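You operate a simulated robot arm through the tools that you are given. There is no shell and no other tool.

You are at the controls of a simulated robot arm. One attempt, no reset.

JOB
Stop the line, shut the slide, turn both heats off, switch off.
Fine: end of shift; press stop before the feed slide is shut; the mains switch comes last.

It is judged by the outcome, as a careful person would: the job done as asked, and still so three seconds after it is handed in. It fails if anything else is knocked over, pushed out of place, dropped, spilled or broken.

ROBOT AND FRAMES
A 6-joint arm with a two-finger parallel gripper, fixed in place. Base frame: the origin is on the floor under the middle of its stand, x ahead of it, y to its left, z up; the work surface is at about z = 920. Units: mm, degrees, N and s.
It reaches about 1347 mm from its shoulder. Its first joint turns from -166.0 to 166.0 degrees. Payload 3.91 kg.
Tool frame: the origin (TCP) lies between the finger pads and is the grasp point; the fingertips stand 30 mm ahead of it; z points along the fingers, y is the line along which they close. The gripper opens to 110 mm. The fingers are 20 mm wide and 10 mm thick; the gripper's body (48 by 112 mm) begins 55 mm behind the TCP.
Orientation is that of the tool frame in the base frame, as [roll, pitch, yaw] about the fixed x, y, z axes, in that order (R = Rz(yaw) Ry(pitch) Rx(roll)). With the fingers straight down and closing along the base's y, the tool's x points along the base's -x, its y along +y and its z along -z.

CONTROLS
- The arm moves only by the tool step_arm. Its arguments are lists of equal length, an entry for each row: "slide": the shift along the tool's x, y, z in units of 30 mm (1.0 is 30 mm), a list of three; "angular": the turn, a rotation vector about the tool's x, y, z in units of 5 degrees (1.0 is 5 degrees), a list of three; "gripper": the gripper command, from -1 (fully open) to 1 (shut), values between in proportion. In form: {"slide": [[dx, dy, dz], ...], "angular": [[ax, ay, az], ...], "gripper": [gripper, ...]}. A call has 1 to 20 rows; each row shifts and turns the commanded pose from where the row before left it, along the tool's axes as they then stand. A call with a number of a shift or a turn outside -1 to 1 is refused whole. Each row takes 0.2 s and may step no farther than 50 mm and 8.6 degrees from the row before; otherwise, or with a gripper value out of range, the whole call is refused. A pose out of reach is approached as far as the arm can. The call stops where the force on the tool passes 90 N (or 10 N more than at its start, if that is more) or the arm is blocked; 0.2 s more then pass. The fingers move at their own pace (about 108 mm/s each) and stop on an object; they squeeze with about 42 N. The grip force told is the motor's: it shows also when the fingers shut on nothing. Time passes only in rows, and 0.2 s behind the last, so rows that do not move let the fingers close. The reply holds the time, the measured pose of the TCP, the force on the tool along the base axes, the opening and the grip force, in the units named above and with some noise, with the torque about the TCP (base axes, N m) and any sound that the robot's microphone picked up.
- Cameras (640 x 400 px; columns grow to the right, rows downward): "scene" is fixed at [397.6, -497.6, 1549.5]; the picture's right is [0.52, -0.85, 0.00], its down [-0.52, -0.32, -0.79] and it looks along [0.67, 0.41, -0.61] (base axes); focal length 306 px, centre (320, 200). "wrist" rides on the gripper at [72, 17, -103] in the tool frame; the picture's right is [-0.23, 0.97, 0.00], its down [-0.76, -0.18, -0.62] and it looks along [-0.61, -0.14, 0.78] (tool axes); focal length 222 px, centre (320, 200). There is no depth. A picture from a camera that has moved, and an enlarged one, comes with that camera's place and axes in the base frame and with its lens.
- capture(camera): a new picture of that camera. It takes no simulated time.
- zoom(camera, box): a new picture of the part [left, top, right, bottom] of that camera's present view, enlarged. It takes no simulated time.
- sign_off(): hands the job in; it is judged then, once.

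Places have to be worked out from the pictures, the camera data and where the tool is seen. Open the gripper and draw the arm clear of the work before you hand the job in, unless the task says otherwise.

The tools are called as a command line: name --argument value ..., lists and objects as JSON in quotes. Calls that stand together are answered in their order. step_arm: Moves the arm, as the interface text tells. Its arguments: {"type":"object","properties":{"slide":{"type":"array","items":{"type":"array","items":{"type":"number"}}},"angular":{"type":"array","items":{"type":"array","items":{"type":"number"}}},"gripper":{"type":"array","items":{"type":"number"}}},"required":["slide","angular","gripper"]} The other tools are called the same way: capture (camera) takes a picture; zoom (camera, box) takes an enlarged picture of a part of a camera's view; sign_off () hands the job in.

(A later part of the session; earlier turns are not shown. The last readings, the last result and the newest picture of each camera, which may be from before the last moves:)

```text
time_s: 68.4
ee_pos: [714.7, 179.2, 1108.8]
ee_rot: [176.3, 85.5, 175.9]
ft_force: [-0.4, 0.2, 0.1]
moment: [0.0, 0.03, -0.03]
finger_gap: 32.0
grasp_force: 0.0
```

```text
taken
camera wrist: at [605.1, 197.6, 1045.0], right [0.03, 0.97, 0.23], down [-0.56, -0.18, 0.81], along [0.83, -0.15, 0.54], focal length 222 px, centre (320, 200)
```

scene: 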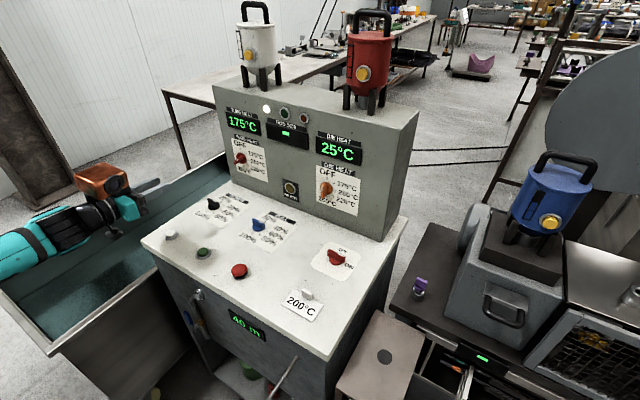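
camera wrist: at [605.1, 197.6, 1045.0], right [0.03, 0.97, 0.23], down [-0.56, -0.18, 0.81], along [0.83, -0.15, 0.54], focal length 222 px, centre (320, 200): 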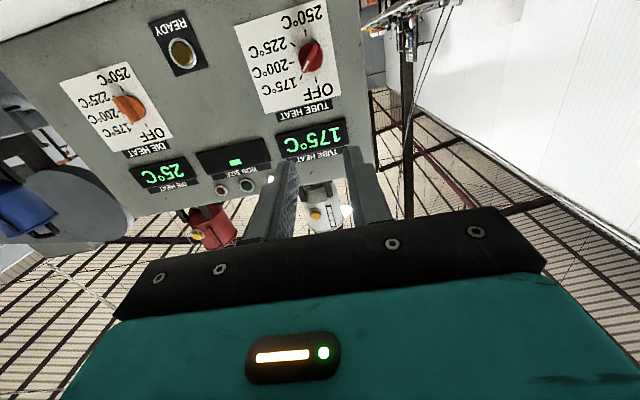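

It levelled fine on this side. I'll finish levelling, roll +45°, and move to a stand-off in front of the tube knob.

step_arm --slide '[[0, 0, 0], [0, 0, 0], [0, 0, 0], [0, 0, 0], [0, 0, 0], [0, 0, 0], [0, 0, 0], [0, 0, 0], [0, 0, 0], [0, 0, 0], [0.232, -0.239, 0.833], [0.232, -0.239, 0.833], [0.232, -0.239, 0.833], [0.232, -0.239, 0.833], [0.232, -0.239, 0.833], [0.232, -0.239, 0.833]]' --angular '[[0, -0.9, 0], [0, 0, 1], [0, 0, 1], [0, 0, 1], [0, 0, 1], [0, 0, 1], [0, 0, 1], [0, 0, 1], [0, 0, 1], [0, 0, 1], [0, 0, 0], [0, 0, 0], [0, 0, 0], [0, 0, 0], [0, 0, 0], [0, 0, 0]]' --gripper '[0.42, 0.42, 0.42, 0.42, 0.42, 0.42, 0.42, 0.42, 0.42, 0.42, 0.42, 0.42, 0.42, 0.42, 0.42, 0.42]'

capture --camera "wrist"

zoom --camera "wrist" --box '[250, 50, 410, 170]'

zoom --camera "scene" --box '[215, 120, 295, 190]'

```text
time_s: 71.8
ee_pos: [849.1, 216.8, 1116.9]
ee_rot: [90.9, 45.0, 89.7]
ft_force: [-1.3, 0.0, 1.6]
moment: [0.0, 0.03, 0.0]
finger_gap: 31.8
grasp_force: 0.1
out of reach, approached as far as the arm can: row 10, 11, 12, 13, 14, 15, 16
```

```text
taken
camera wrist: at [747.7, 282.7, 1079.8], right [0.02, 0.53, 0.85], down [-0.63, -0.65, 0.42], along [0.78, -0.54, 0.32], focal length 222 px, centre (320, 200)
```

wrist: 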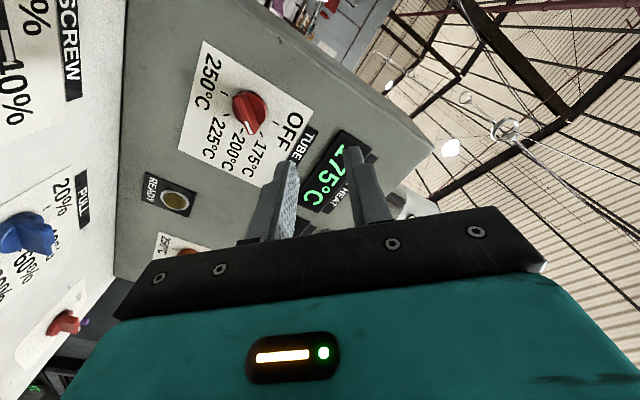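

```text
3.33 times, centred on (330, 110) of wrist
camera zoom: at [747.7, 282.7, 1079.8], right [0.02, 0.53, 0.85], down [-0.63, -0.65, 0.42], along [0.78, -0.54, 0.32], focal length 740 px, centre (287, 500)
```

zoom: 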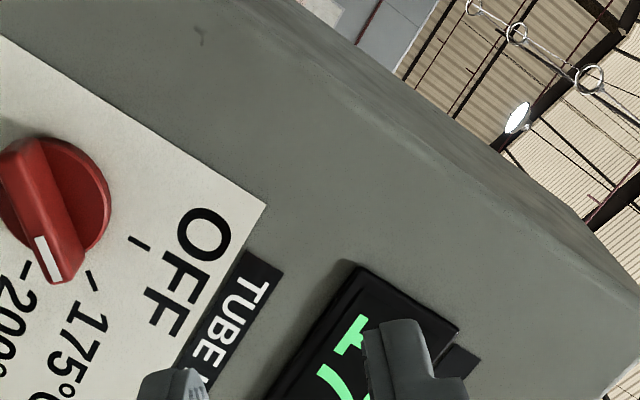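

```text
5.71 times, centred on (255, 155) of scene
camera zoom: at [397.6, -497.6, 1549.5], right [0.52, -0.85, 0.0], down [-0.52, -0.32, -0.79], along [0.67, 0.41, -0.61], focal length 1746 px, centre (691, 457)
```

zoom: 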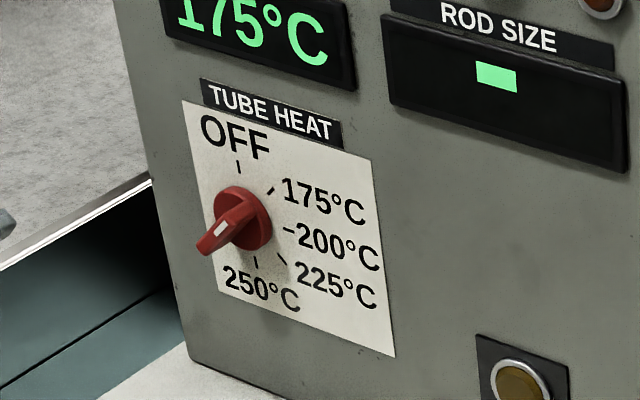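

The +45° roll hits a joint limit at this higher spot, but it should fit lower and further out. I'll unroll, go to the stand-off first, then roll there.

step_arm --slide '[[0, 0, 0], [0, 0, 0], [0, 0, 0], [0, 0, 0], [0, 0, 0], [0, 0, 0], [0, 0, 0], [0, 0, 0], [0, 0, 0], [0.77, -0.43, 0.18], [0.77, -0.43, 0.18], [0.77, -0.43, 0.18]]' --angular '[[0, 0, -1], [0, 0, -1], [0, 0, -1], [0, 0, -1], [0, 0, -1], [0, 0, -1], [0, 0, -1], [0, 0, -1], [0, 0, -1], [0, 0, 0], [0, 0, 0], [0, 0, 0]]' --gripper '[0.42, 0.42, 0.42, 0.42, 0.42, 0.42, 0.42, 0.42, 0.42, 0.42, 0.42, 0.42]'

step_arm --slide '[[0, 0, 0], [0, 0, 0], [0, 0, 0], [0, 0, 0], [0, 0, 0], [0, 0, 0], [0, 0, 0], [0, 0, 0], [0, 0, 0]]' --angular '[[0, 0, 1], [0, 0, 1], [0, 0, 1], [0, 0, 1], [0, 0, 1], [0, 0, 1], [0, 0, 1], [0, 0, 1], [0, 0, 1]]' --gripper '[0.42, 0.42, 0.42, 0.42, 0.42, 0.42, 0.42, 0.42, 0.42]'

capture --camera "wrist"

capture --camera "scene"

```text
time_s: 74.4
ee_pos: [865.0, 178.2, 1048.4]
ee_rot: [82.6, 89.7, 82.2]
ft_force: [-0.7, -0.7, 0.6]
moment: [-0.04, 0.02, -0.04]
finger_gap: 31.9
grasp_force: 0.1
```

```text
time_s: 76.4
ee_pos: [860.9, 217.8, 1105.3]
ee_rot: [91.8, 45.1, 89.9]
ft_force: [-0.1, -0.4, 0.2]
moment: [0.03, 0.01, -0.07]
finger_gap: 32.0
grasp_force: 0.0
out of reach, approached as far as the arm can: row 6, 7, 8, 9
```

```text
taken
camera wrist: at [759.7, 286.1, 1067.0], right [0.03, 0.53, 0.85], down [-0.63, -0.65, 0.43], along [0.78, -0.55, 0.31], focal length 222 px, centre (320, 200)
```

wrist: 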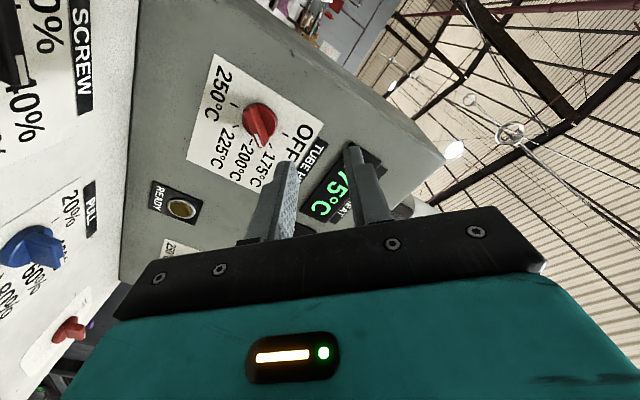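

```text
taken
```

scene: 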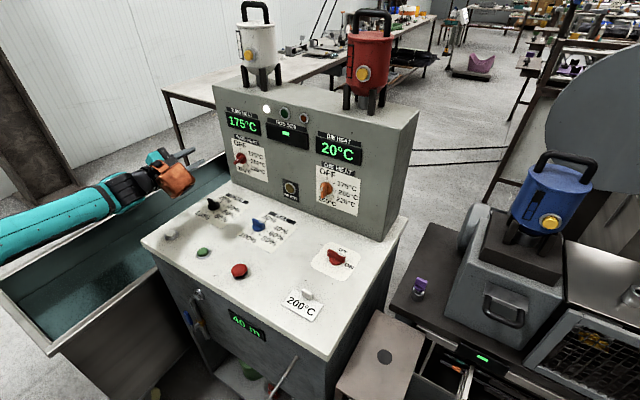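

At y > 0 the level tool only rolls to about +27°. I'll use a +20° roll with a wider gap: the bar should self-align as the fingers close. Unroll to 20° and return to the stand-off.

step_arm --slide '[[0, 0, 0], [0, 0, 0], [0, 0, 0], [0, 0, 0], [0, 0, 0], [0.443, -0.634, 0.04], [0.443, -0.634, 0.04], [0.443, -0.634, 0.04]]' --angular '[[0, 0, -1], [0, 0, -1], [0, 0, -1], [0, 0, -1], [0, 0, -1], [0, 0, 0], [0, 0, 0], [0, 0, 0]]' --gripper '[0.2, 0.2, 0.2, 0.2, 0.2, 0.2, 0.2, 0.2]'

capture --camera "wrist"

zoom --camera "wrist" --box '[250, 60, 390, 160]'

```text
time_s: 78.2
ee_pos: [865.4, 178.5, 1047.8]
ee_rot: [90.0, 69.7, 89.5]
ft_force: [-0.1, 0.3, -0.9]
moment: [-0.02, -0.01, -0.01]
finger_gap: 44.1
grasp_force: 0.1
```

```text
taken
camera wrist: at [762.9, 221.5, 986.6], right [0.01, 0.83, 0.55], down [-0.63, -0.43, 0.65], along [0.78, -0.35, 0.52], focal length 222 px, centre (320, 200)
```

wrist: 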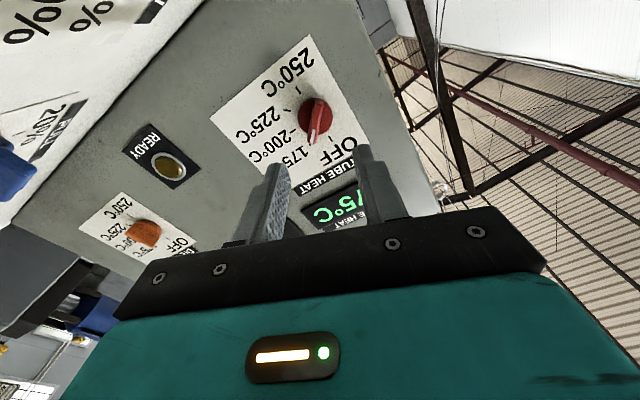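

```text
4.00 times, centred on (320, 110) of wrist
camera zoom: at [762.9, 221.5, 986.6], right [0.01, 0.83, 0.55], down [-0.63, -0.43, 0.65], along [0.78, -0.35, 0.52], focal length 888 px, centre (320, 560)
```

zoom: 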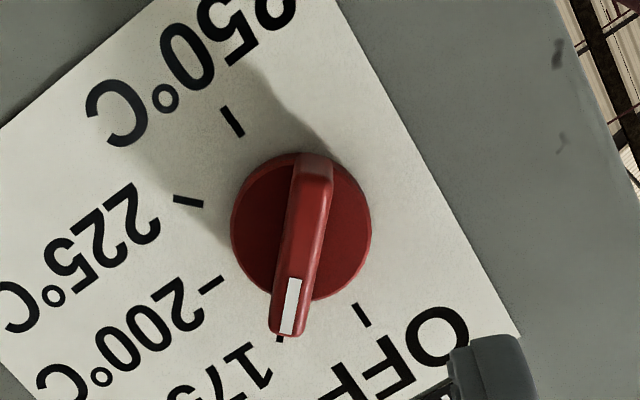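

The tube knob axis triangulates to about (y 171.5, z 1048.5). I'll centre on it and advance to just short of the bar.

step_arm --slide '[[-0.092, -0.183, 0.5], [0, 0, 0.9], [0, 0, 0.8], [0, 0, 0.5]]' --angular '[[0, 0, 0], [0, 0, 0], [0, 0, 0], [0, 0, 0]]' --gripper '[0.2, 0.2, 0.2, 0.2]'

zoom --camera "wrist" --box '[220, 80, 440, 240]'

zoom --camera "scene" --box '[200, 110, 300, 190]'

```text
time_s: 79.2
ee_pos: [947.5, 173.5, 1049.5]
ee_rot: [90.0, 69.7, 89.3]
ft_force: [-0.2, 0.4, 0.4]
moment: [-0.01, 0.02, 0.01]
finger_gap: 44.1
grasp_force: 0.0
```

```text
2.50 times, centred on (330, 160) of wrist
camera zoom: at [844.0, 215.6, 986.9], right [0.01, 0.83, 0.55], down [-0.63, -0.43, 0.65], along [0.78, -0.35, 0.52], focal length 555 px, centre (295, 300)
```

zoom: 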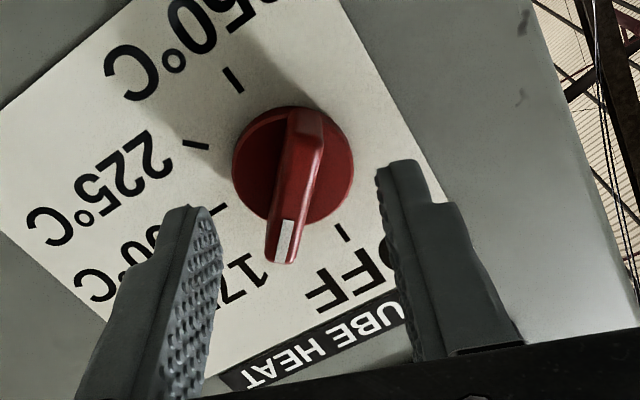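

```text
5.00 times, centred on (250, 150) of scene
camera zoom: at [397.6, -497.6, 1549.5], right [0.52, -0.85, 0.0], down [-0.52, -0.32, -0.79], along [0.67, 0.41, -0.61], focal length 1528 px, centre (670, 450)
```

zoom: 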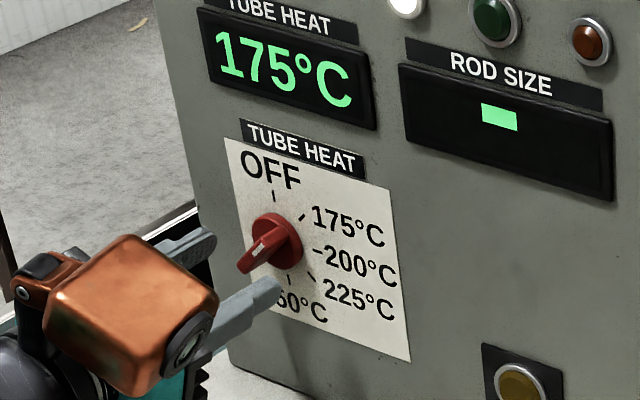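

The knob is centred within about 1 mm. I'll advance 23 mm and close slowly, letting the bar align.

step_arm --slide '[[0, -0.04, 0.4], [0, 0, 0.38], [0, 0, 0], [0, 0, 0], [0, 0, 0], [0, 0, 0], [0, 0, 0], [0, 0, 0]]' --angular '[[0, 0, 0], [0, 0, 0], [0, 0, 0], [0, 0, 0], [0, 0, 0], [0, 0, 0], [0, 0, 0], [0, 0, 0]]' --gripper '[0.2, 0.2, 0.45, 0.6, 0.75, 0.85, 1, 1]'

zoom --camera "wrist" --box '[220, 80, 440, 240]'

zoom --camera "scene" --box '[200, 110, 300, 190]'

```text
time_s: 81.0
ee_pos: [969.8, 172.4, 1047.6]
ee_rot: [90.0, 69.7, 89.5]
ft_force: [2.0, 1.7, 1.5]
moment: [0.01, -0.26, 0.88]
finger_gap: 10.0
grasp_force: 45.3
```

```text
2.50 times, centred on (330, 160) of wrist
camera zoom: at [867.6, 214.4, 985.8], right [0.01, 0.83, 0.55], down [-0.63, -0.43, 0.65], along [0.78, -0.35, 0.52], focal length 555 px, centre (295, 300)
```

zoom: 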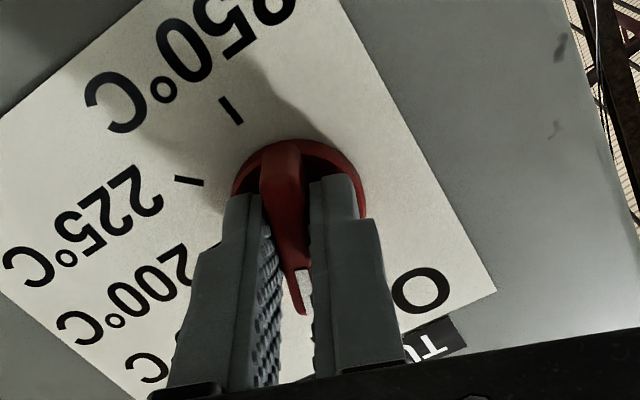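

```text
5.00 times, centred on (250, 150) of scene
camera zoom: at [397.6, -497.6, 1549.5], right [0.52, -0.85, 0.0], down [-0.52, -0.32, -0.79], along [0.67, 0.41, -0.61], focal length 1528 px, centre (670, 450)
```

zoom: 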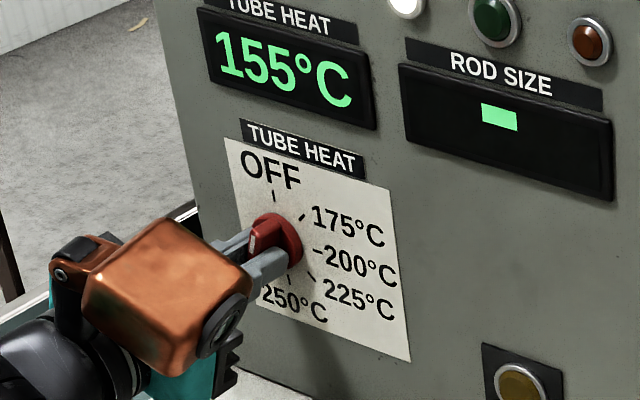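

The bar aligned to the fingers and the tube display is falling. I'll turn the remaining 20.5° to OFF.

step_arm --slide '[[0, 0, 0], [0, 0, 0], [0, 0, 0], [0, 0, 0], [0, 0, 0]]' --angular '[[0, 0, -1], [0, 0, -1], [0, 0, -1], [0, 0, -1], [0, 0, -0.15]]' --gripper '[1, 1, 1, 1, 1]'

zoom --camera "wrist" --box '[220, 80, 440, 240]'

```text
time_s: 82.2
ee_pos: [970.7, 170.6, 1047.1]
ee_rot: [-85.7, 89.5, -86.3]
ft_force: [19.4, -3.4, 11.1]
moment: [0.49, -0.56, 0.81]
finger_gap: 9.9
grasp_force: 44.8
```

```text
2.50 times, centred on (330, 160) of wrist
camera zoom: at [867.4, 188.9, 975.1], right [0.01, 0.98, 0.22], down [-0.63, -0.17, 0.76], along [0.78, -0.14, 0.61], focal length 555 px, centre (295, 300)
```

zoom: 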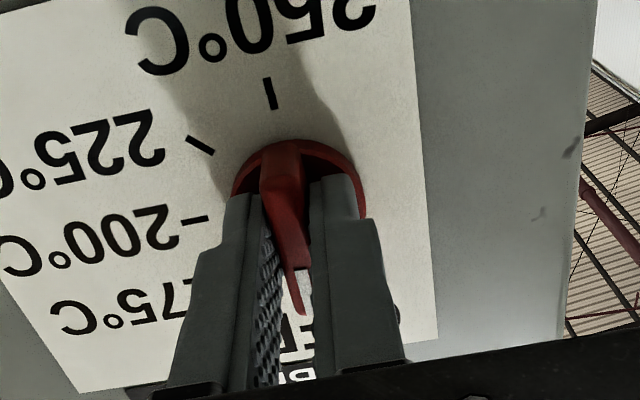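

The tool is vertical (within 0.5°) and a slight torque suggests the OFF stop. I'll open and withdraw straight back.

step_arm --slide '[[0, 0, 0], [0, 0, 0], [0, 0, 0], [0, 0, 0], [0, 0, -0.5], [0, 0, -1], [0, 0, -1], [0, 0, -1]]' --angular '[[0, 0, 0], [0, 0, 0], [0, 0, 0], [0, 0, 0], [0, 0, 0], [0, 0, 0], [0, 0, 0], [0, 0, 0]]' --gripper '[0.42, 0.42, 0.42, 0.42, 0.42, 0.42, 0.42, 0.42]'

zoom --camera "wrist" --box '[230, 50, 410, 190]'

zoom --camera "scene" --box '[200, 90, 390, 220]'

```text
time_s: 84.0
ee_pos: [864.2, 173.2, 1046.9]
ee_rot: [-99.2, 89.7, -99.7]
ft_force: [0.1, -0.1, -0.9]
moment: [0.01, -0.06, -0.02]
finger_gap: 32.0
grasp_force: 0.1
```

```text
2.86 times, centred on (320, 120) of wrist
camera zoom: at [762.3, 191.2, 975.6], right [0.01, 0.98, 0.22], down [-0.62, -0.17, 0.76], along [0.78, -0.14, 0.61], focal length 635 px, centre (320, 429)
```

zoom: 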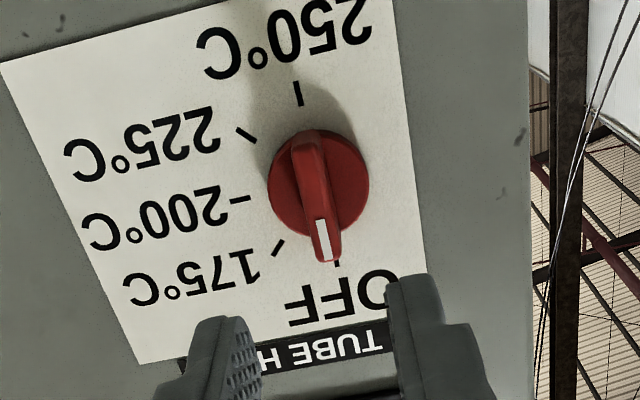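

```text
3.08 times, centred on (295, 155) of scene
camera zoom: at [397.6, -497.6, 1549.5], right [0.52, -0.85, 0.0], down [-0.52, -0.32, -0.79], along [0.67, 0.41, -0.61], focal length 940 px, centre (397, 338)
```

zoom: 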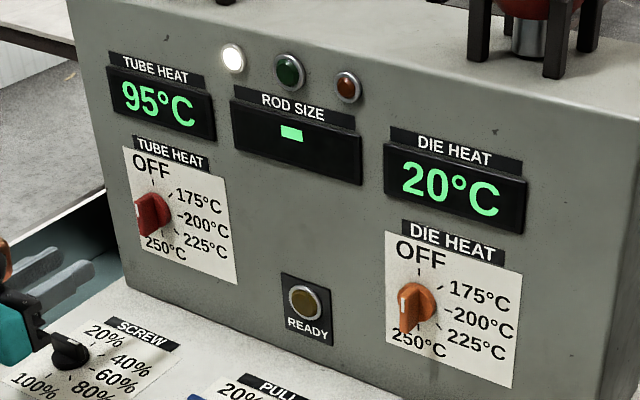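

Both heat knobs point to OFF (tube 95 °C and falling, die 20 °C). The mains switch is last. I'll retract, pitch the tool down to 30° off vertical and cross back toward it.

step_arm --slide '[[-0.2, 0, -1], [-0.6, 0, -1], [-0.6, 0, -1], [-0.6, 0, -1], [-0.6, 0, -1], [0, 0, 0], [0, 0, 0], [0, 0, 0], [0, 0, 0], [0, 0, 0], [0, 0, 0], [0, 0, 0], [0, 0, 0], [0, 0, 0], [0, 0, 0], [0, 0, 0], [0, 0, 0]]' --angular '[[0, 0, 0], [0, 0, 0], [0, 0, 0], [0, 0, 0], [0, 0, 0], [0, 1, 0], [0, 1, 0], [0, 1, 0], [0, 1, 0], [0, 1, 0], [0, 1, 0], [0, 1, 0], [0, 1, 0], [0, 1, 0], [0, 1, 0], [0, 1, 0], [0, 1, 0]]' --gripper '[0.42, 0.42, 0.42, 0.42, 0.42, 0.42, 0.42, 0.42, 0.42, 0.42, 0.42, 0.42, 0.42, 0.42, 0.42, 0.42, 0.42]'

step_arm --slide '[[0, -1, 0], [0, -1, 0], [0, -1, 0], [0, -1, 0], [0, -1, 0], [0, -1, 0], [0, -1, 0], [0, -1, 0], [0, -1, 0], [0, -1, 0], [0, -1, 0], [0, -1, 0], [0, -1, 0], [0, -1, 0]]' --angular '[[0, 0, 0], [0, 0, 0], [0, 0, 0], [0, 0, 0], [0, 0, 0], [0, 0, 0], [0, 0, 0], [0, 0, 0], [0, 0, 0], [0, 0, 0], [0, 0, 0], [0, 0, 0], [0, 0, 0], [0, 0, 0]]' --gripper '[0.42, 0.42, 0.42, 0.42, 0.42, 0.42, 0.42, 0.42, 0.42, 0.42, 0.42, 0.42, 0.42, 0.42]'

capture --camera "wrist"

capture --camera "scene"

```text
time_s: 87.6
ee_pos: [714.3, 174.2, 1126.5]
ee_rot: [-179.5, 30.0, 179.7]
ft_force: [-0.2, -0.6, 0.6]
moment: [0.02, 0.0, -0.03]
finger_gap: 31.8
grasp_force: 0.0
```

```text
time_s: 90.6
ee_pos: [712.2, -244.5, 1127.6]
ee_rot: [-179.5, 30.0, 179.8]
ft_force: [-0.8, 0.1, -0.5]
moment: [-0.03, -0.03, -0.02]
finger_gap: 31.7
grasp_force: 0.1
```

```text
taken
camera wrist: at [597.5, -225.5, 1181.9], right [0.2, 0.97, 0.11], down [0.35, -0.17, 0.92], along [0.92, -0.15, -0.37], focal length 222 px, centre (320, 200)
```

wrist: 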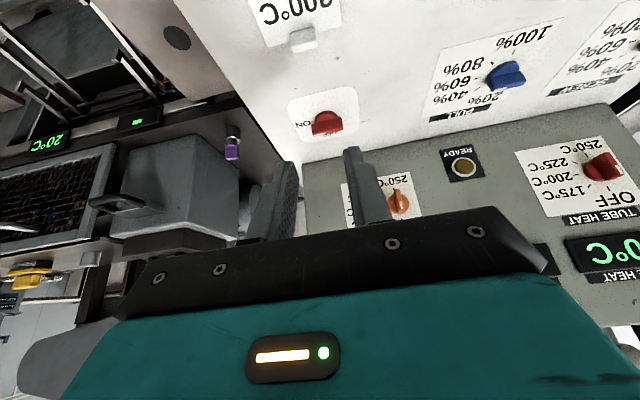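

```text
taken
```

scene: 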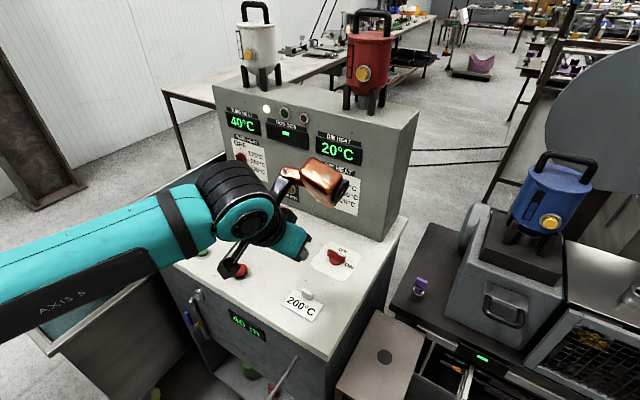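

Good view of the mains switch from this side. I'll zoom in to triangulate it.

zoom --camera "wrist" --box '[270, 70, 390, 160]'

zoom --camera "scene" --box '[300, 235, 370, 280]'

```text
4.44 times, centred on (330, 115) of wrist
camera zoom: at [597.5, -225.5, 1181.9], right [0.2, 0.97, 0.11], down [0.35, -0.17, 0.92], along [0.92, -0.15, -0.37], focal length 987 px, centre (276, 578)
```

zoom: 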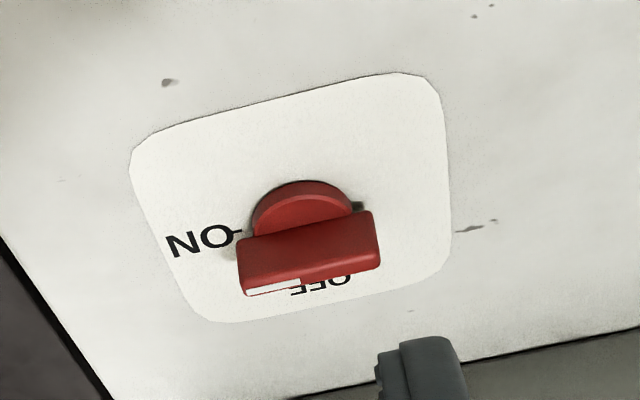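

```text
8.89 times, centred on (335, 258) of scene
camera zoom: at [397.6, -497.6, 1549.5], right [0.52, -0.85, 0.0], down [-0.52, -0.32, -0.79], along [0.67, 0.41, -0.61], focal length 2716 px, centre (187, -311)
```

zoom: 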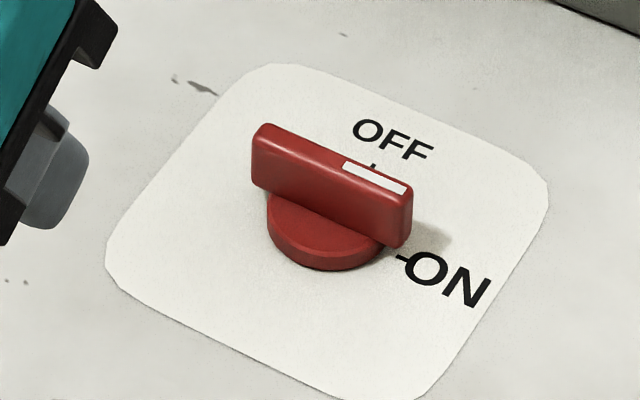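

The knob axis is at about (885, -249), with the bar top near z ≈ 953 and the bar lying along y (ON). I'll rotate the tool -90° about the vertical so the fingers close across the bar, keeping the 30° lean so the copper box stays clear of the panel later.

step_arm --slide '[[0, 0, 0], [0, 0, 0], [0, 0, 0], [0, 0, 0], [0, 0, 0], [0, 0, 0], [0, 0, 0], [0, 0, 0], [0, 0, 0], [0, 0, 0], [0, 0, 0], [0, 0, 0], [0, 0, 0], [0, 0, 0], [0, 0, 0], [0, 0, 0], [0, 0, 0], [0, 0, 0]]' --angular '[[0.5, 0, 0.866], [0.5, 0, 0.866], [0.5, 0, 0.866], [0.5, 0, 0.866], [0.5, 0, 0.866], [0.5, 0, 0.866], [0.5, 0, 0.866], [0.5, 0, 0.866], [0.5, 0, 0.866], [0.5, 0, 0.866], [0.5, 0, 0.866], [0.5, 0, 0.866], [0.5, 0, 0.866], [0.5, 0, 0.866], [0.5, 0, 0.866], [0.5, 0, 0.866], [0.5, 0, 0.866], [0.5, 0, 0.866]]' --gripper '[0.2, 0.2, 0.2, 0.2, 0.2, 0.2, 0.2, 0.2, 0.2, 0.2, 0.2, 0.2, 0.2, 0.2, 0.2, 0.2, 0.2, 0.2]'

capture --camera "wrist"

capture --camera "scene"

```text
time_s: 94.4
ee_pos: [711.1, -246.6, 1128.1]
ee_rot: [-180.0, 30.4, 89.4]
ft_force: [0.4, -0.5, 0.1]
moment: [0.04, -0.04, 0.02]
finger_gap: 44.2
grasp_force: 0.1
```

```text
taken
camera wrist: at [729.2, -129.8, 1181.3], right [0.97, -0.21, 0.12], down [-0.18, -0.34, 0.92], along [-0.15, -0.92, -0.37], focal length 222 px, centre (320, 200)
```

wrist: 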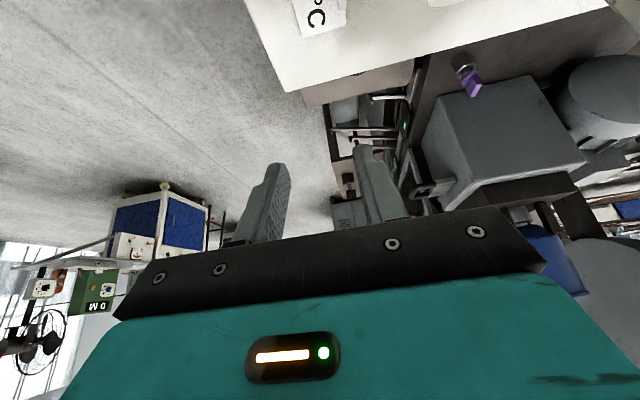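

```text
taken
```

scene: 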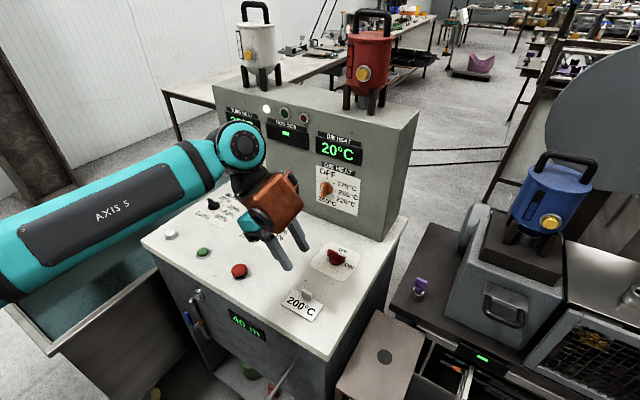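

The orientation is as planned and clear of everything. I'll move to a hover about 30 mm above the mains bar.

step_arm --slide '[[0.344, 0.829, 0.45], [0.344, 0.829, 0.45], [0.344, 0.829, 0.45], [0.344, 0.829, 0.45], [0.344, 0.829, 0.45], [0.344, 0.829, 0.45], [0.344, 0.829, 0.45]]' --angular '[[0, 0, 0], [0, 0, 0], [0, 0, 0], [0, 0, 0], [0, 0, 0], [0, 0, 0], [0, 0, 0]]' --gripper '[0.2, 0.2, 0.2, 0.2, 0.2, 0.2, 0.2]'

capture --camera "wrist"

zoom --camera "wrist" --box '[220, 60, 440, 220]'

zoom --camera "scene" --box '[280, 200, 390, 290]'

```text
time_s: 96.0
ee_pos: [885.3, -232.2, 1011.1]
ee_rot: [179.8, 30.5, 89.5]
ft_force: [0.3, -0.3, 0.6]
moment: [0.0, -0.06, -0.01]
finger_gap: 43.9
grasp_force: 0.1
```

```text
taken
camera wrist: at [903.8, -117.0, 1063.8], right [0.97, -0.2, 0.12], down [-0.18, -0.34, 0.92], along [-0.15, -0.92, -0.37], focal length 222 px, centre (320, 200)
```

wrist: 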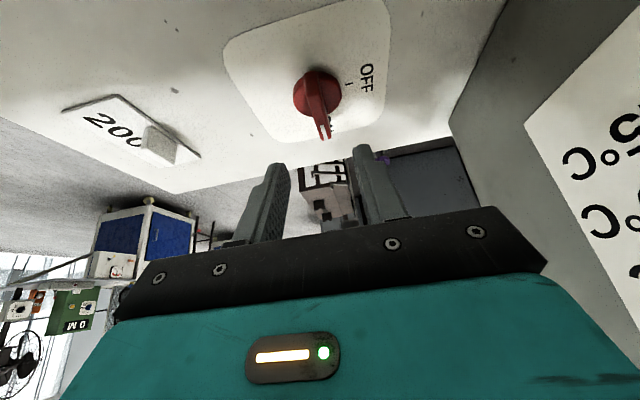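

```text
2.50 times, centred on (330, 140) of wrist
camera zoom: at [903.8, -117.0, 1063.8], right [0.97, -0.2, 0.12], down [-0.18, -0.34, 0.92], along [-0.15, -0.92, -0.37], focal length 555 px, centre (295, 350)
```

zoom: 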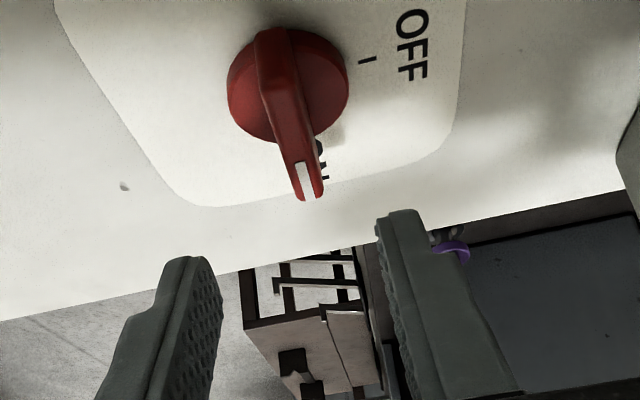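

```text
4.44 times, centred on (335, 245) of scene
camera zoom: at [397.6, -497.6, 1549.5], right [0.52, -0.85, 0.0], down [-0.52, -0.32, -0.79], along [0.67, 0.41, -0.61], focal length 1358 px, centre (253, 0)
```

zoom: 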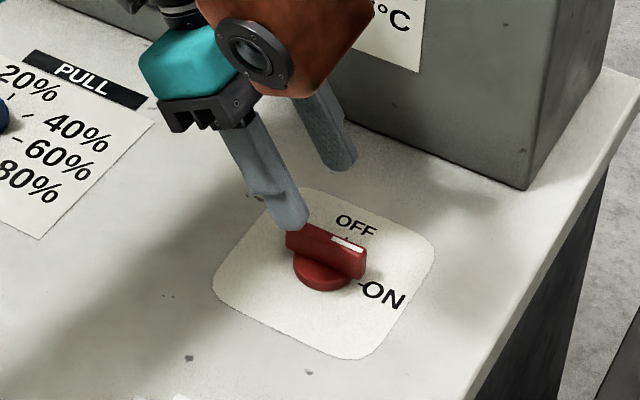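

The bar runs along the gap, about 5 mm toward +x of the finger mid-plane. I'll shift 5 mm in tool y and come straight down 33 mm around it.

step_arm --slide '[[0, 0.17, 0], [0.2, 0, 0.34], [0.2, 0, 0.34], [0.16, 0, 0.27]]' --angular '[[0, 0, 0], [0, 0, 0], [0, 0, 0], [0, 0, 0]]' --gripper '[0.2, 0.2, 0.2, 0.2]'

zoom --camera "wrist" --box '[220, 60, 440, 220]'

zoom --camera "scene" --box '[290, 210, 380, 285]'

```text
time_s: 97.0
ee_pos: [891.1, -232.7, 977.6]
ee_rot: [-180.0, 30.6, 89.4]
ft_force: [-0.6, -0.1, 1.0]
moment: [-0.02, 0.0, -0.02]
finger_gap: 44.0
grasp_force: 0.0
```

```text
2.50 times, centred on (330, 140) of wrist
camera zoom: at [908.7, -116.7, 1030.6], right [0.97, -0.2, 0.12], down [-0.18, -0.34, 0.92], along [-0.15, -0.92, -0.37], focal length 555 px, centre (295, 350)
```

zoom: 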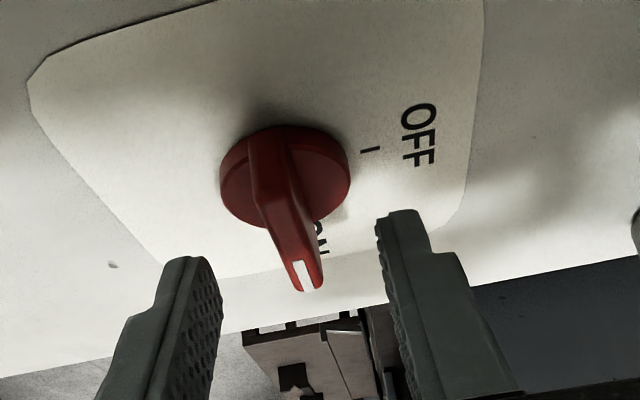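

```text
5.33 times, centred on (335, 248) of scene
camera zoom: at [397.6, -497.6, 1549.5], right [0.52, -0.85, 0.0], down [-0.52, -0.32, -0.79], along [0.67, 0.41, -0.61], focal length 1630 px, centre (240, -53)
```

zoom: 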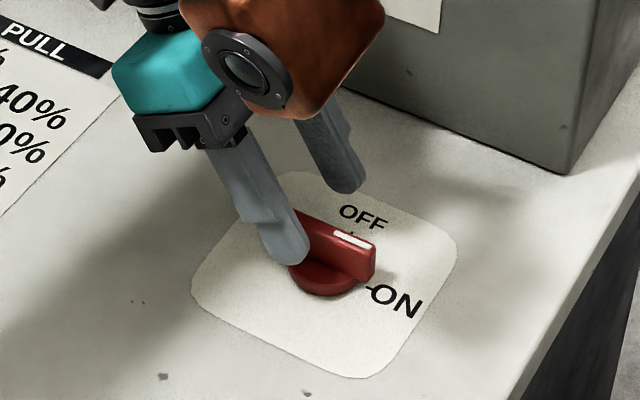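

The bar top is at z ≈ 951, with the bar plane at x ≈ 890.5, matching the finger mid-plane. I'll lower another 10 mm and close.

step_arm --slide '[[0.085, 0, 0.144], [0.085, 0, 0.144], [0, 0, 0], [0, 0, 0], [0, 0, 0], [0, 0, 0], [0, 0, 0]]' --angular '[[0, 0, 0], [0, 0, 0], [0, 0, 0], [0, 0, 0], [0, 0, 0], [0, 0, 0], [0, 0, 0]]' --gripper '[0.2, 0.2, 0.45, 0.65, 0.8, 1, 1]'

zoom --camera "wrist" --box '[220, 60, 440, 220]'

zoom --camera "scene" --box '[290, 210, 380, 285]'

```text
time_s: 98.6
ee_pos: [890.7, -232.3, 967.8]
ee_rot: [180.0, 30.5, 89.5]
ft_force: [-2.0, -0.2, -1.9]
moment: [-0.07, 0.04, 0.46]
finger_gap: 10.1
grasp_force: 44.8
```

```text
2.50 times, centred on (330, 140) of wrist
camera zoom: at [908.5, -116.4, 1020.5], right [0.97, -0.2, 0.11], down [-0.18, -0.34, 0.92], along [-0.15, -0.92, -0.37], focal length 555 px, centre (295, 350)
```

zoom: 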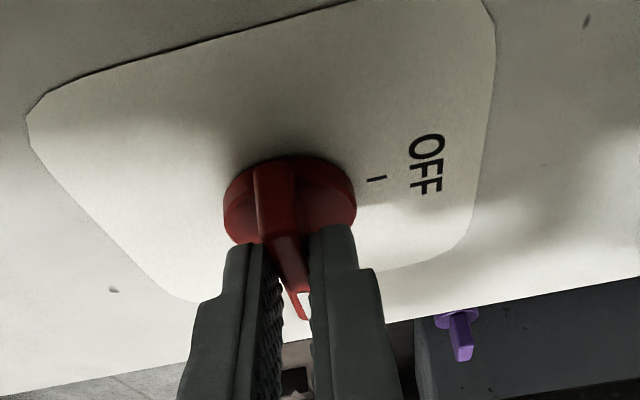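

```text
5.33 times, centred on (335, 248) of scene
camera zoom: at [397.6, -497.6, 1549.5], right [0.52, -0.85, 0.0], down [-0.52, -0.32, -0.79], along [0.67, 0.41, -0.61], focal length 1630 px, centre (240, -53)
```

zoom: 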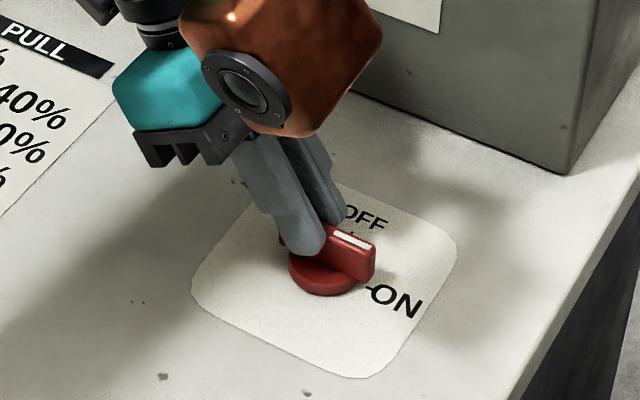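

The bar is gripped with almost no side force. I'll turn counter-clockwise about the switch axis, 30° first.

step_arm --slide '[[0, -0.04, 0], [0, -0.04, 0], [0, -0.04, 0], [0, -0.04, 0], [0, -0.04, 0], [0, -0.04, 0]]' --angular '[[-0.508, 0, -0.861], [-0.508, 0, -0.861], [-0.508, 0, -0.861], [-0.508, 0, -0.861], [-0.508, 0, -0.861], [-0.508, 0, -0.861]]' --gripper '[1, 1, 1, 1, 1, 1]'

zoom --camera "scene" --box '[290, 190, 400, 285]'

```text
time_s: 100.0
ee_pos: [881.6, -234.7, 967.0]
ee_rot: [180.0, 30.4, 119.4]
ft_force: [-54.0, 5.3, -18.3]
moment: [0.45, 1.34, -0.76]
finger_gap: 10.2
grasp_force: 44.8
```

```text
4.21 times, centred on (345, 238) of scene
camera zoom: at [397.6, -497.6, 1549.5], right [0.52, -0.85, 0.0], down [-0.52, -0.32, -0.79], along [0.67, 0.41, -0.61], focal length 1286 px, centre (215, 42)
```

zoom: 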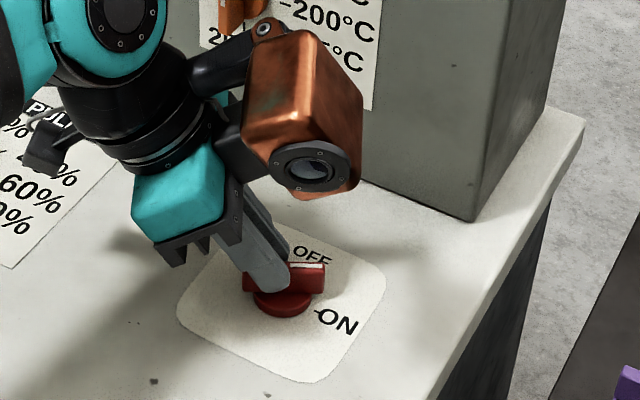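

The side force shows the switch axis is actually at about (891, -250.5), so the pivot radius is 18 mm. I'll correct that offset and continue turning.

step_arm --slide '[[0, -0.078, 0], [0, -0.053, 0], [0, -0.053, 0], [0, -0.053, 0], [0, -0.053, 0]]' --angular '[[0, 0, 0], [-0.508, 0, -0.861], [-0.508, 0, -0.861], [-0.508, 0, -0.861], [-0.508, 0, -0.861]]' --gripper '[1, 1, 1, 1, 1]'

zoom --camera "scene" --box '[290, 190, 400, 285]'

```text
time_s: 101.2
ee_pos: [876.7, -237.6, 968.0]
ee_rot: [179.9, 30.5, 139.5]
ft_force: [-20.3, 4.9, -10.5]
moment: [0.05, 0.29, -0.16]
finger_gap: 9.9
grasp_force: 45.1
```

```text
4.21 times, centred on (345, 238) of scene
camera zoom: at [397.6, -497.6, 1549.5], right [0.52, -0.85, 0.0], down [-0.52, -0.32, -0.79], along [0.67, 0.41, -0.61], focal length 1286 px, centre (215, 42)
```

zoom: 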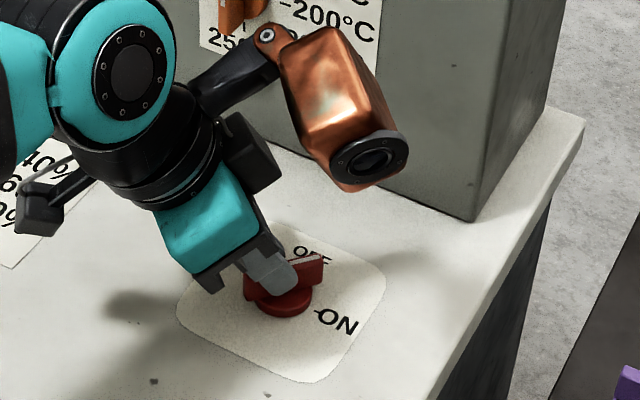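

Rotated 50° with a low force. I'll turn the remaining 40° to OFF.

step_arm --slide '[[0, -0.068, 0], [0, -0.053, 0], [0, -0.053, 0], [0, -0.053, 0], [0, -0.053, 0]]' --angular '[[-0.508, 0, -0.861], [-0.508, 0, -0.861], [-0.508, 0, -0.861], [-0.508, 0, -0.861], [-0.508, 0, -0.861]]' --gripper '[1, 1, 1, 1, 1]'

capture --camera "scene"

```text
time_s: 102.4
ee_pos: [873.5, -244.4, 968.0]
ee_rot: [179.9, 30.5, 164.6]
ft_force: [17.2, 2.9, -0.5]
moment: [-0.09, -1.06, 0.14]
finger_gap: 9.9
grasp_force: 44.6
```

```text
taken
```

scene: 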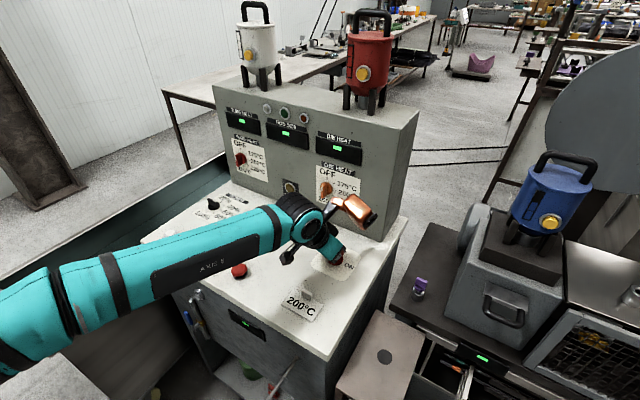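

The power has dropped: the white lamp is out and all displays show dashes. I'll turn the last 15° so the pointer sits fully at OFF.

step_arm --slide '[[0, -0.05, 0], [0, -0.05, 0], [0, -0.05, 0], [0, 0, 0]]' --angular '[[-0.508, 0, -0.861], [-0.508, 0, -0.861], [-0.508, 0, -0.861], [0, 0, 0]]' --gripper '[1, 1, 1, 1]'

zoom --camera "wrist" --box '[220, 60, 440, 220]'

zoom --camera "scene" --box '[290, 190, 400, 285]'

```text
time_s: 103.4
ee_pos: [873.2, -249.6, 967.6]
ee_rot: [180.0, 30.6, 179.5]
ft_force: [32.3, 5.5, 15.1]
moment: [-0.15, -1.04, 0.11]
finger_gap: 10.0
grasp_force: 45.4
```

```text
2.50 times, centred on (330, 140) of wrist
camera zoom: at [758.2, -230.7, 1020.4], right [0.2, 0.97, 0.12], down [0.34, -0.18, 0.92], along [0.92, -0.15, -0.36], focal length 555 px, centre (295, 350)
```

zoom: 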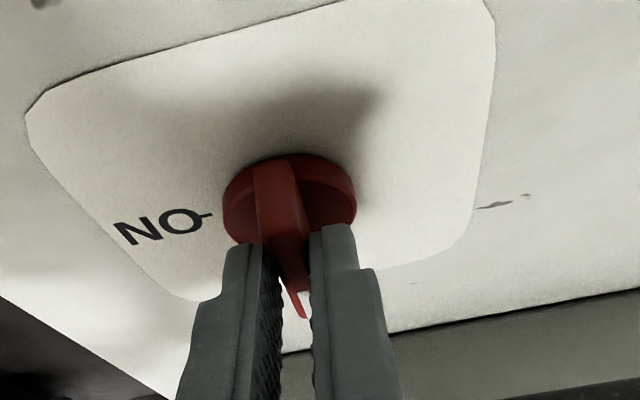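

```text
4.21 times, centred on (345, 238) of scene
camera zoom: at [397.6, -497.6, 1549.5], right [0.52, -0.85, 0.0], down [-0.52, -0.32, -0.79], along [0.67, 0.41, -0.61], focal length 1286 px, centre (215, 42)
```

zoom: 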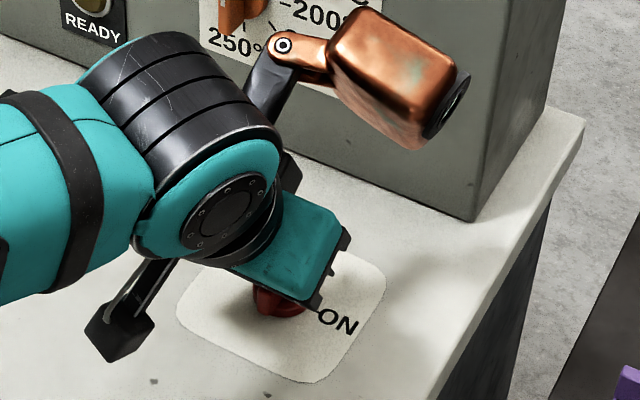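

The bar has turned a full 90° to OFF. I'll open and withdraw along the tool axis.

step_arm --slide '[[0, 0, 0], [0, 0, 0], [0, 0, 0], [0, 0, 0], [0, 0, -0.4], [0, 0, -1], [0, 0, -1], [0, 0, -1], [0, 0, -1], [0, 0, -1]]' --angular '[[0, 0, 0], [0, 0, 0], [0, 0, 0], [0, 0, 0], [0, 0, 0], [0, 0, 0], [0, 0, 0], [0, 0, 0], [0, 0, 0], [0, 0, 0]]' --gripper '[0.3, 0.3, 0.3, 0.3, 0.3, 0.3, 0.3, 0.3, 0.3, 0.3]'

capture --camera "wrist"

zoom --camera "wrist" --box '[250, 50, 410, 170]'

capture --camera "scene"

```text
time_s: 105.6
ee_pos: [789.6, -250.5, 1105.1]
ee_rot: [179.8, 30.5, 179.2]
ft_force: [0.3, -0.2, -0.3]
moment: [0.02, 0.02, 0.02]
finger_gap: 38.1
grasp_force: 0.1
```

```text
taken
camera wrist: at [673.9, -232.1, 1158.4], right [0.21, 0.97, 0.12], down [0.34, -0.18, 0.92], along [0.92, -0.15, -0.37], focal length 222 px, centre (320, 200)
```

wrist: 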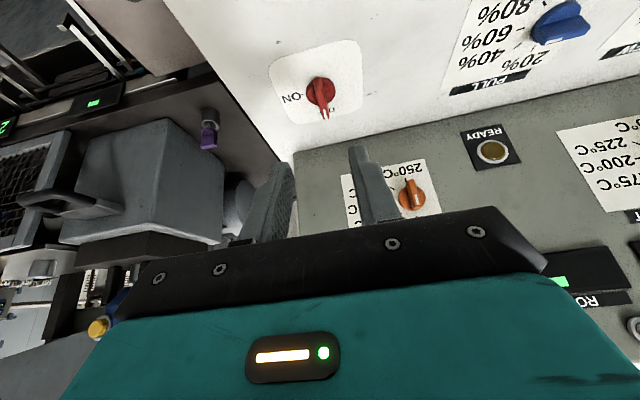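

```text
3.33 times, centred on (330, 110) of wrist
camera zoom: at [673.9, -232.1, 1158.4], right [0.21, 0.97, 0.12], down [0.34, -0.18, 0.92], along [0.92, -0.15, -0.37], focal length 740 px, centre (287, 500)
```

zoom: 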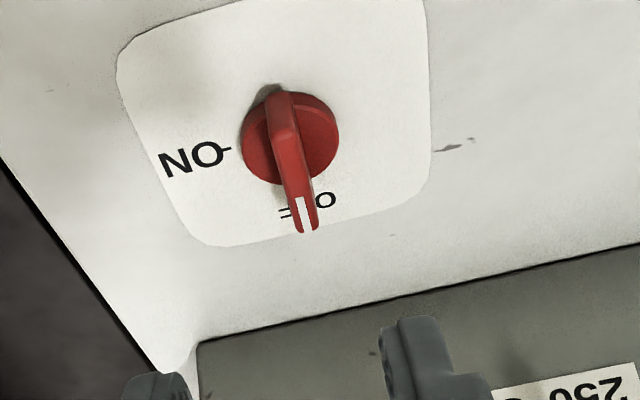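

```text
taken
```

scene: 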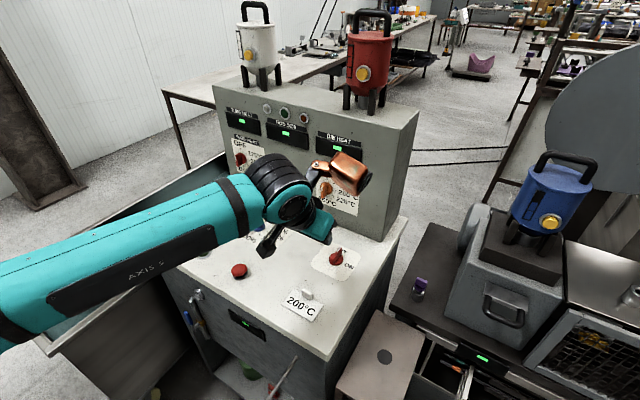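

The mains pointer is at OFF. I'll draw the arm back and up, clear of the work, open the gripper fully and inspect everything.

step_arm --slide '[[0, 0, -1], [0, 0, -1], [0.6, 0, -0.7], [1, 0, -0.5], [1, 0, -0.5], [1, 0, -0.5], [1, 0, -0.5], [1, 0, -0.5]]' --angular '[[0, 0, 0], [0, 0, 0], [0, 0, 0], [0, 0, 0], [0, 0, 0], [0, 0, 0], [0, 0, 0], [0, 0, 0]]' --gripper '[-1, -1, -1, -1, -1, -1, -1, -1]'

capture --camera "scene"

zoom --camera "scene" --box '[210, 90, 400, 220]'

zoom --camera "scene" --box '[280, 200, 390, 330]'

zoom --camera "scene" --box '[400, 150, 620, 350]'

capture --camera "wrist"

```text
time_s: 107.4
ee_pos: [562.0, -247.4, 1154.2]
ee_rot: [179.9, 30.6, 179.3]
ft_force: [0.6, 0.1, -0.6]
moment: [0.01, 0.04, 0.02]
finger_gap: 110.1
grasp_force: 0.2
```

```text
taken
```

scene: 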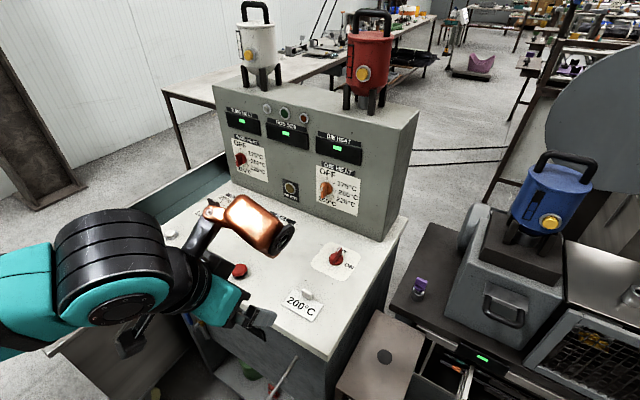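

```text
3.08 times, centred on (305, 155) of scene
camera zoom: at [397.6, -497.6, 1549.5], right [0.52, -0.85, 0.0], down [-0.52, -0.32, -0.79], along [0.67, 0.41, -0.61], focal length 940 px, centre (366, 338)
```

zoom: 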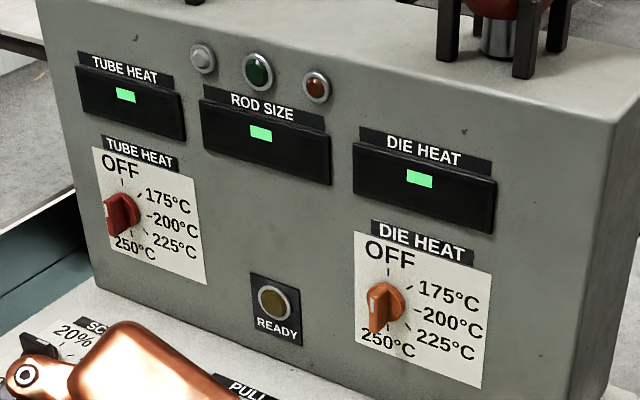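

```text
3.08 times, centred on (335, 265) of scene
camera zoom: at [397.6, -497.6, 1549.5], right [0.52, -0.85, 0.0], down [-0.52, -0.32, -0.79], along [0.67, 0.41, -0.61], focal length 940 px, centre (274, 0)
```

zoom: 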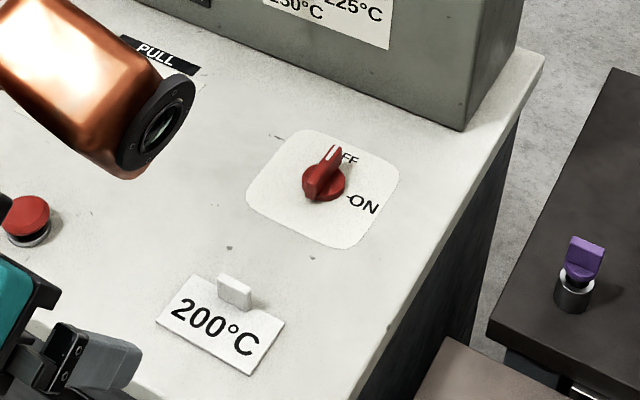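

```text
2.00 times, centred on (510, 250) of scene
camera zoom: at [397.6, -497.6, 1549.5], right [0.52, -0.85, 0.0], down [-0.52, -0.32, -0.79], along [0.67, 0.41, -0.61], focal length 611 px, centre (-60, 100)
```

zoom: 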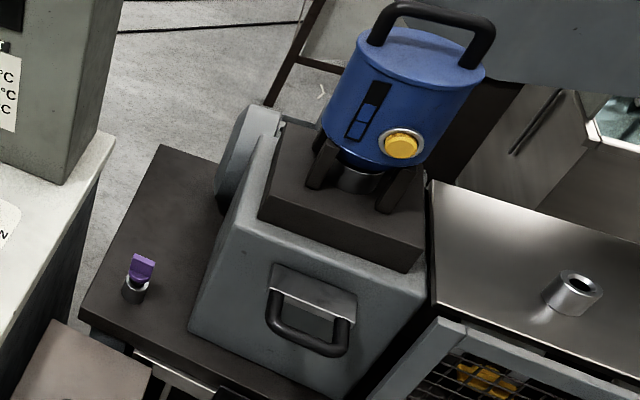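

```text
taken
camera wrist: at [449.0, -228.4, 1208.5], right [0.21, 0.97, 0.12], down [0.34, -0.18, 0.92], along [0.92, -0.15, -0.37], focal length 222 px, centre (320, 200)
```

wrist: 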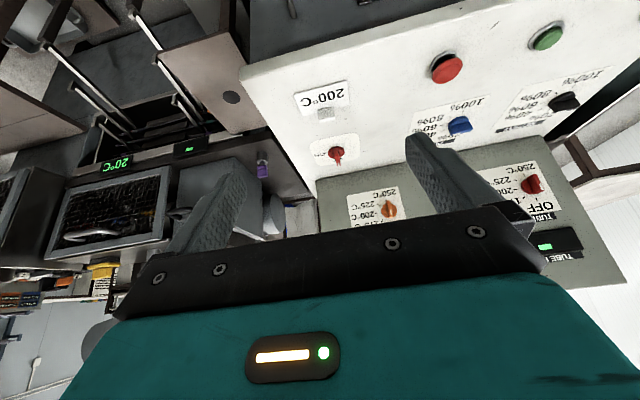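

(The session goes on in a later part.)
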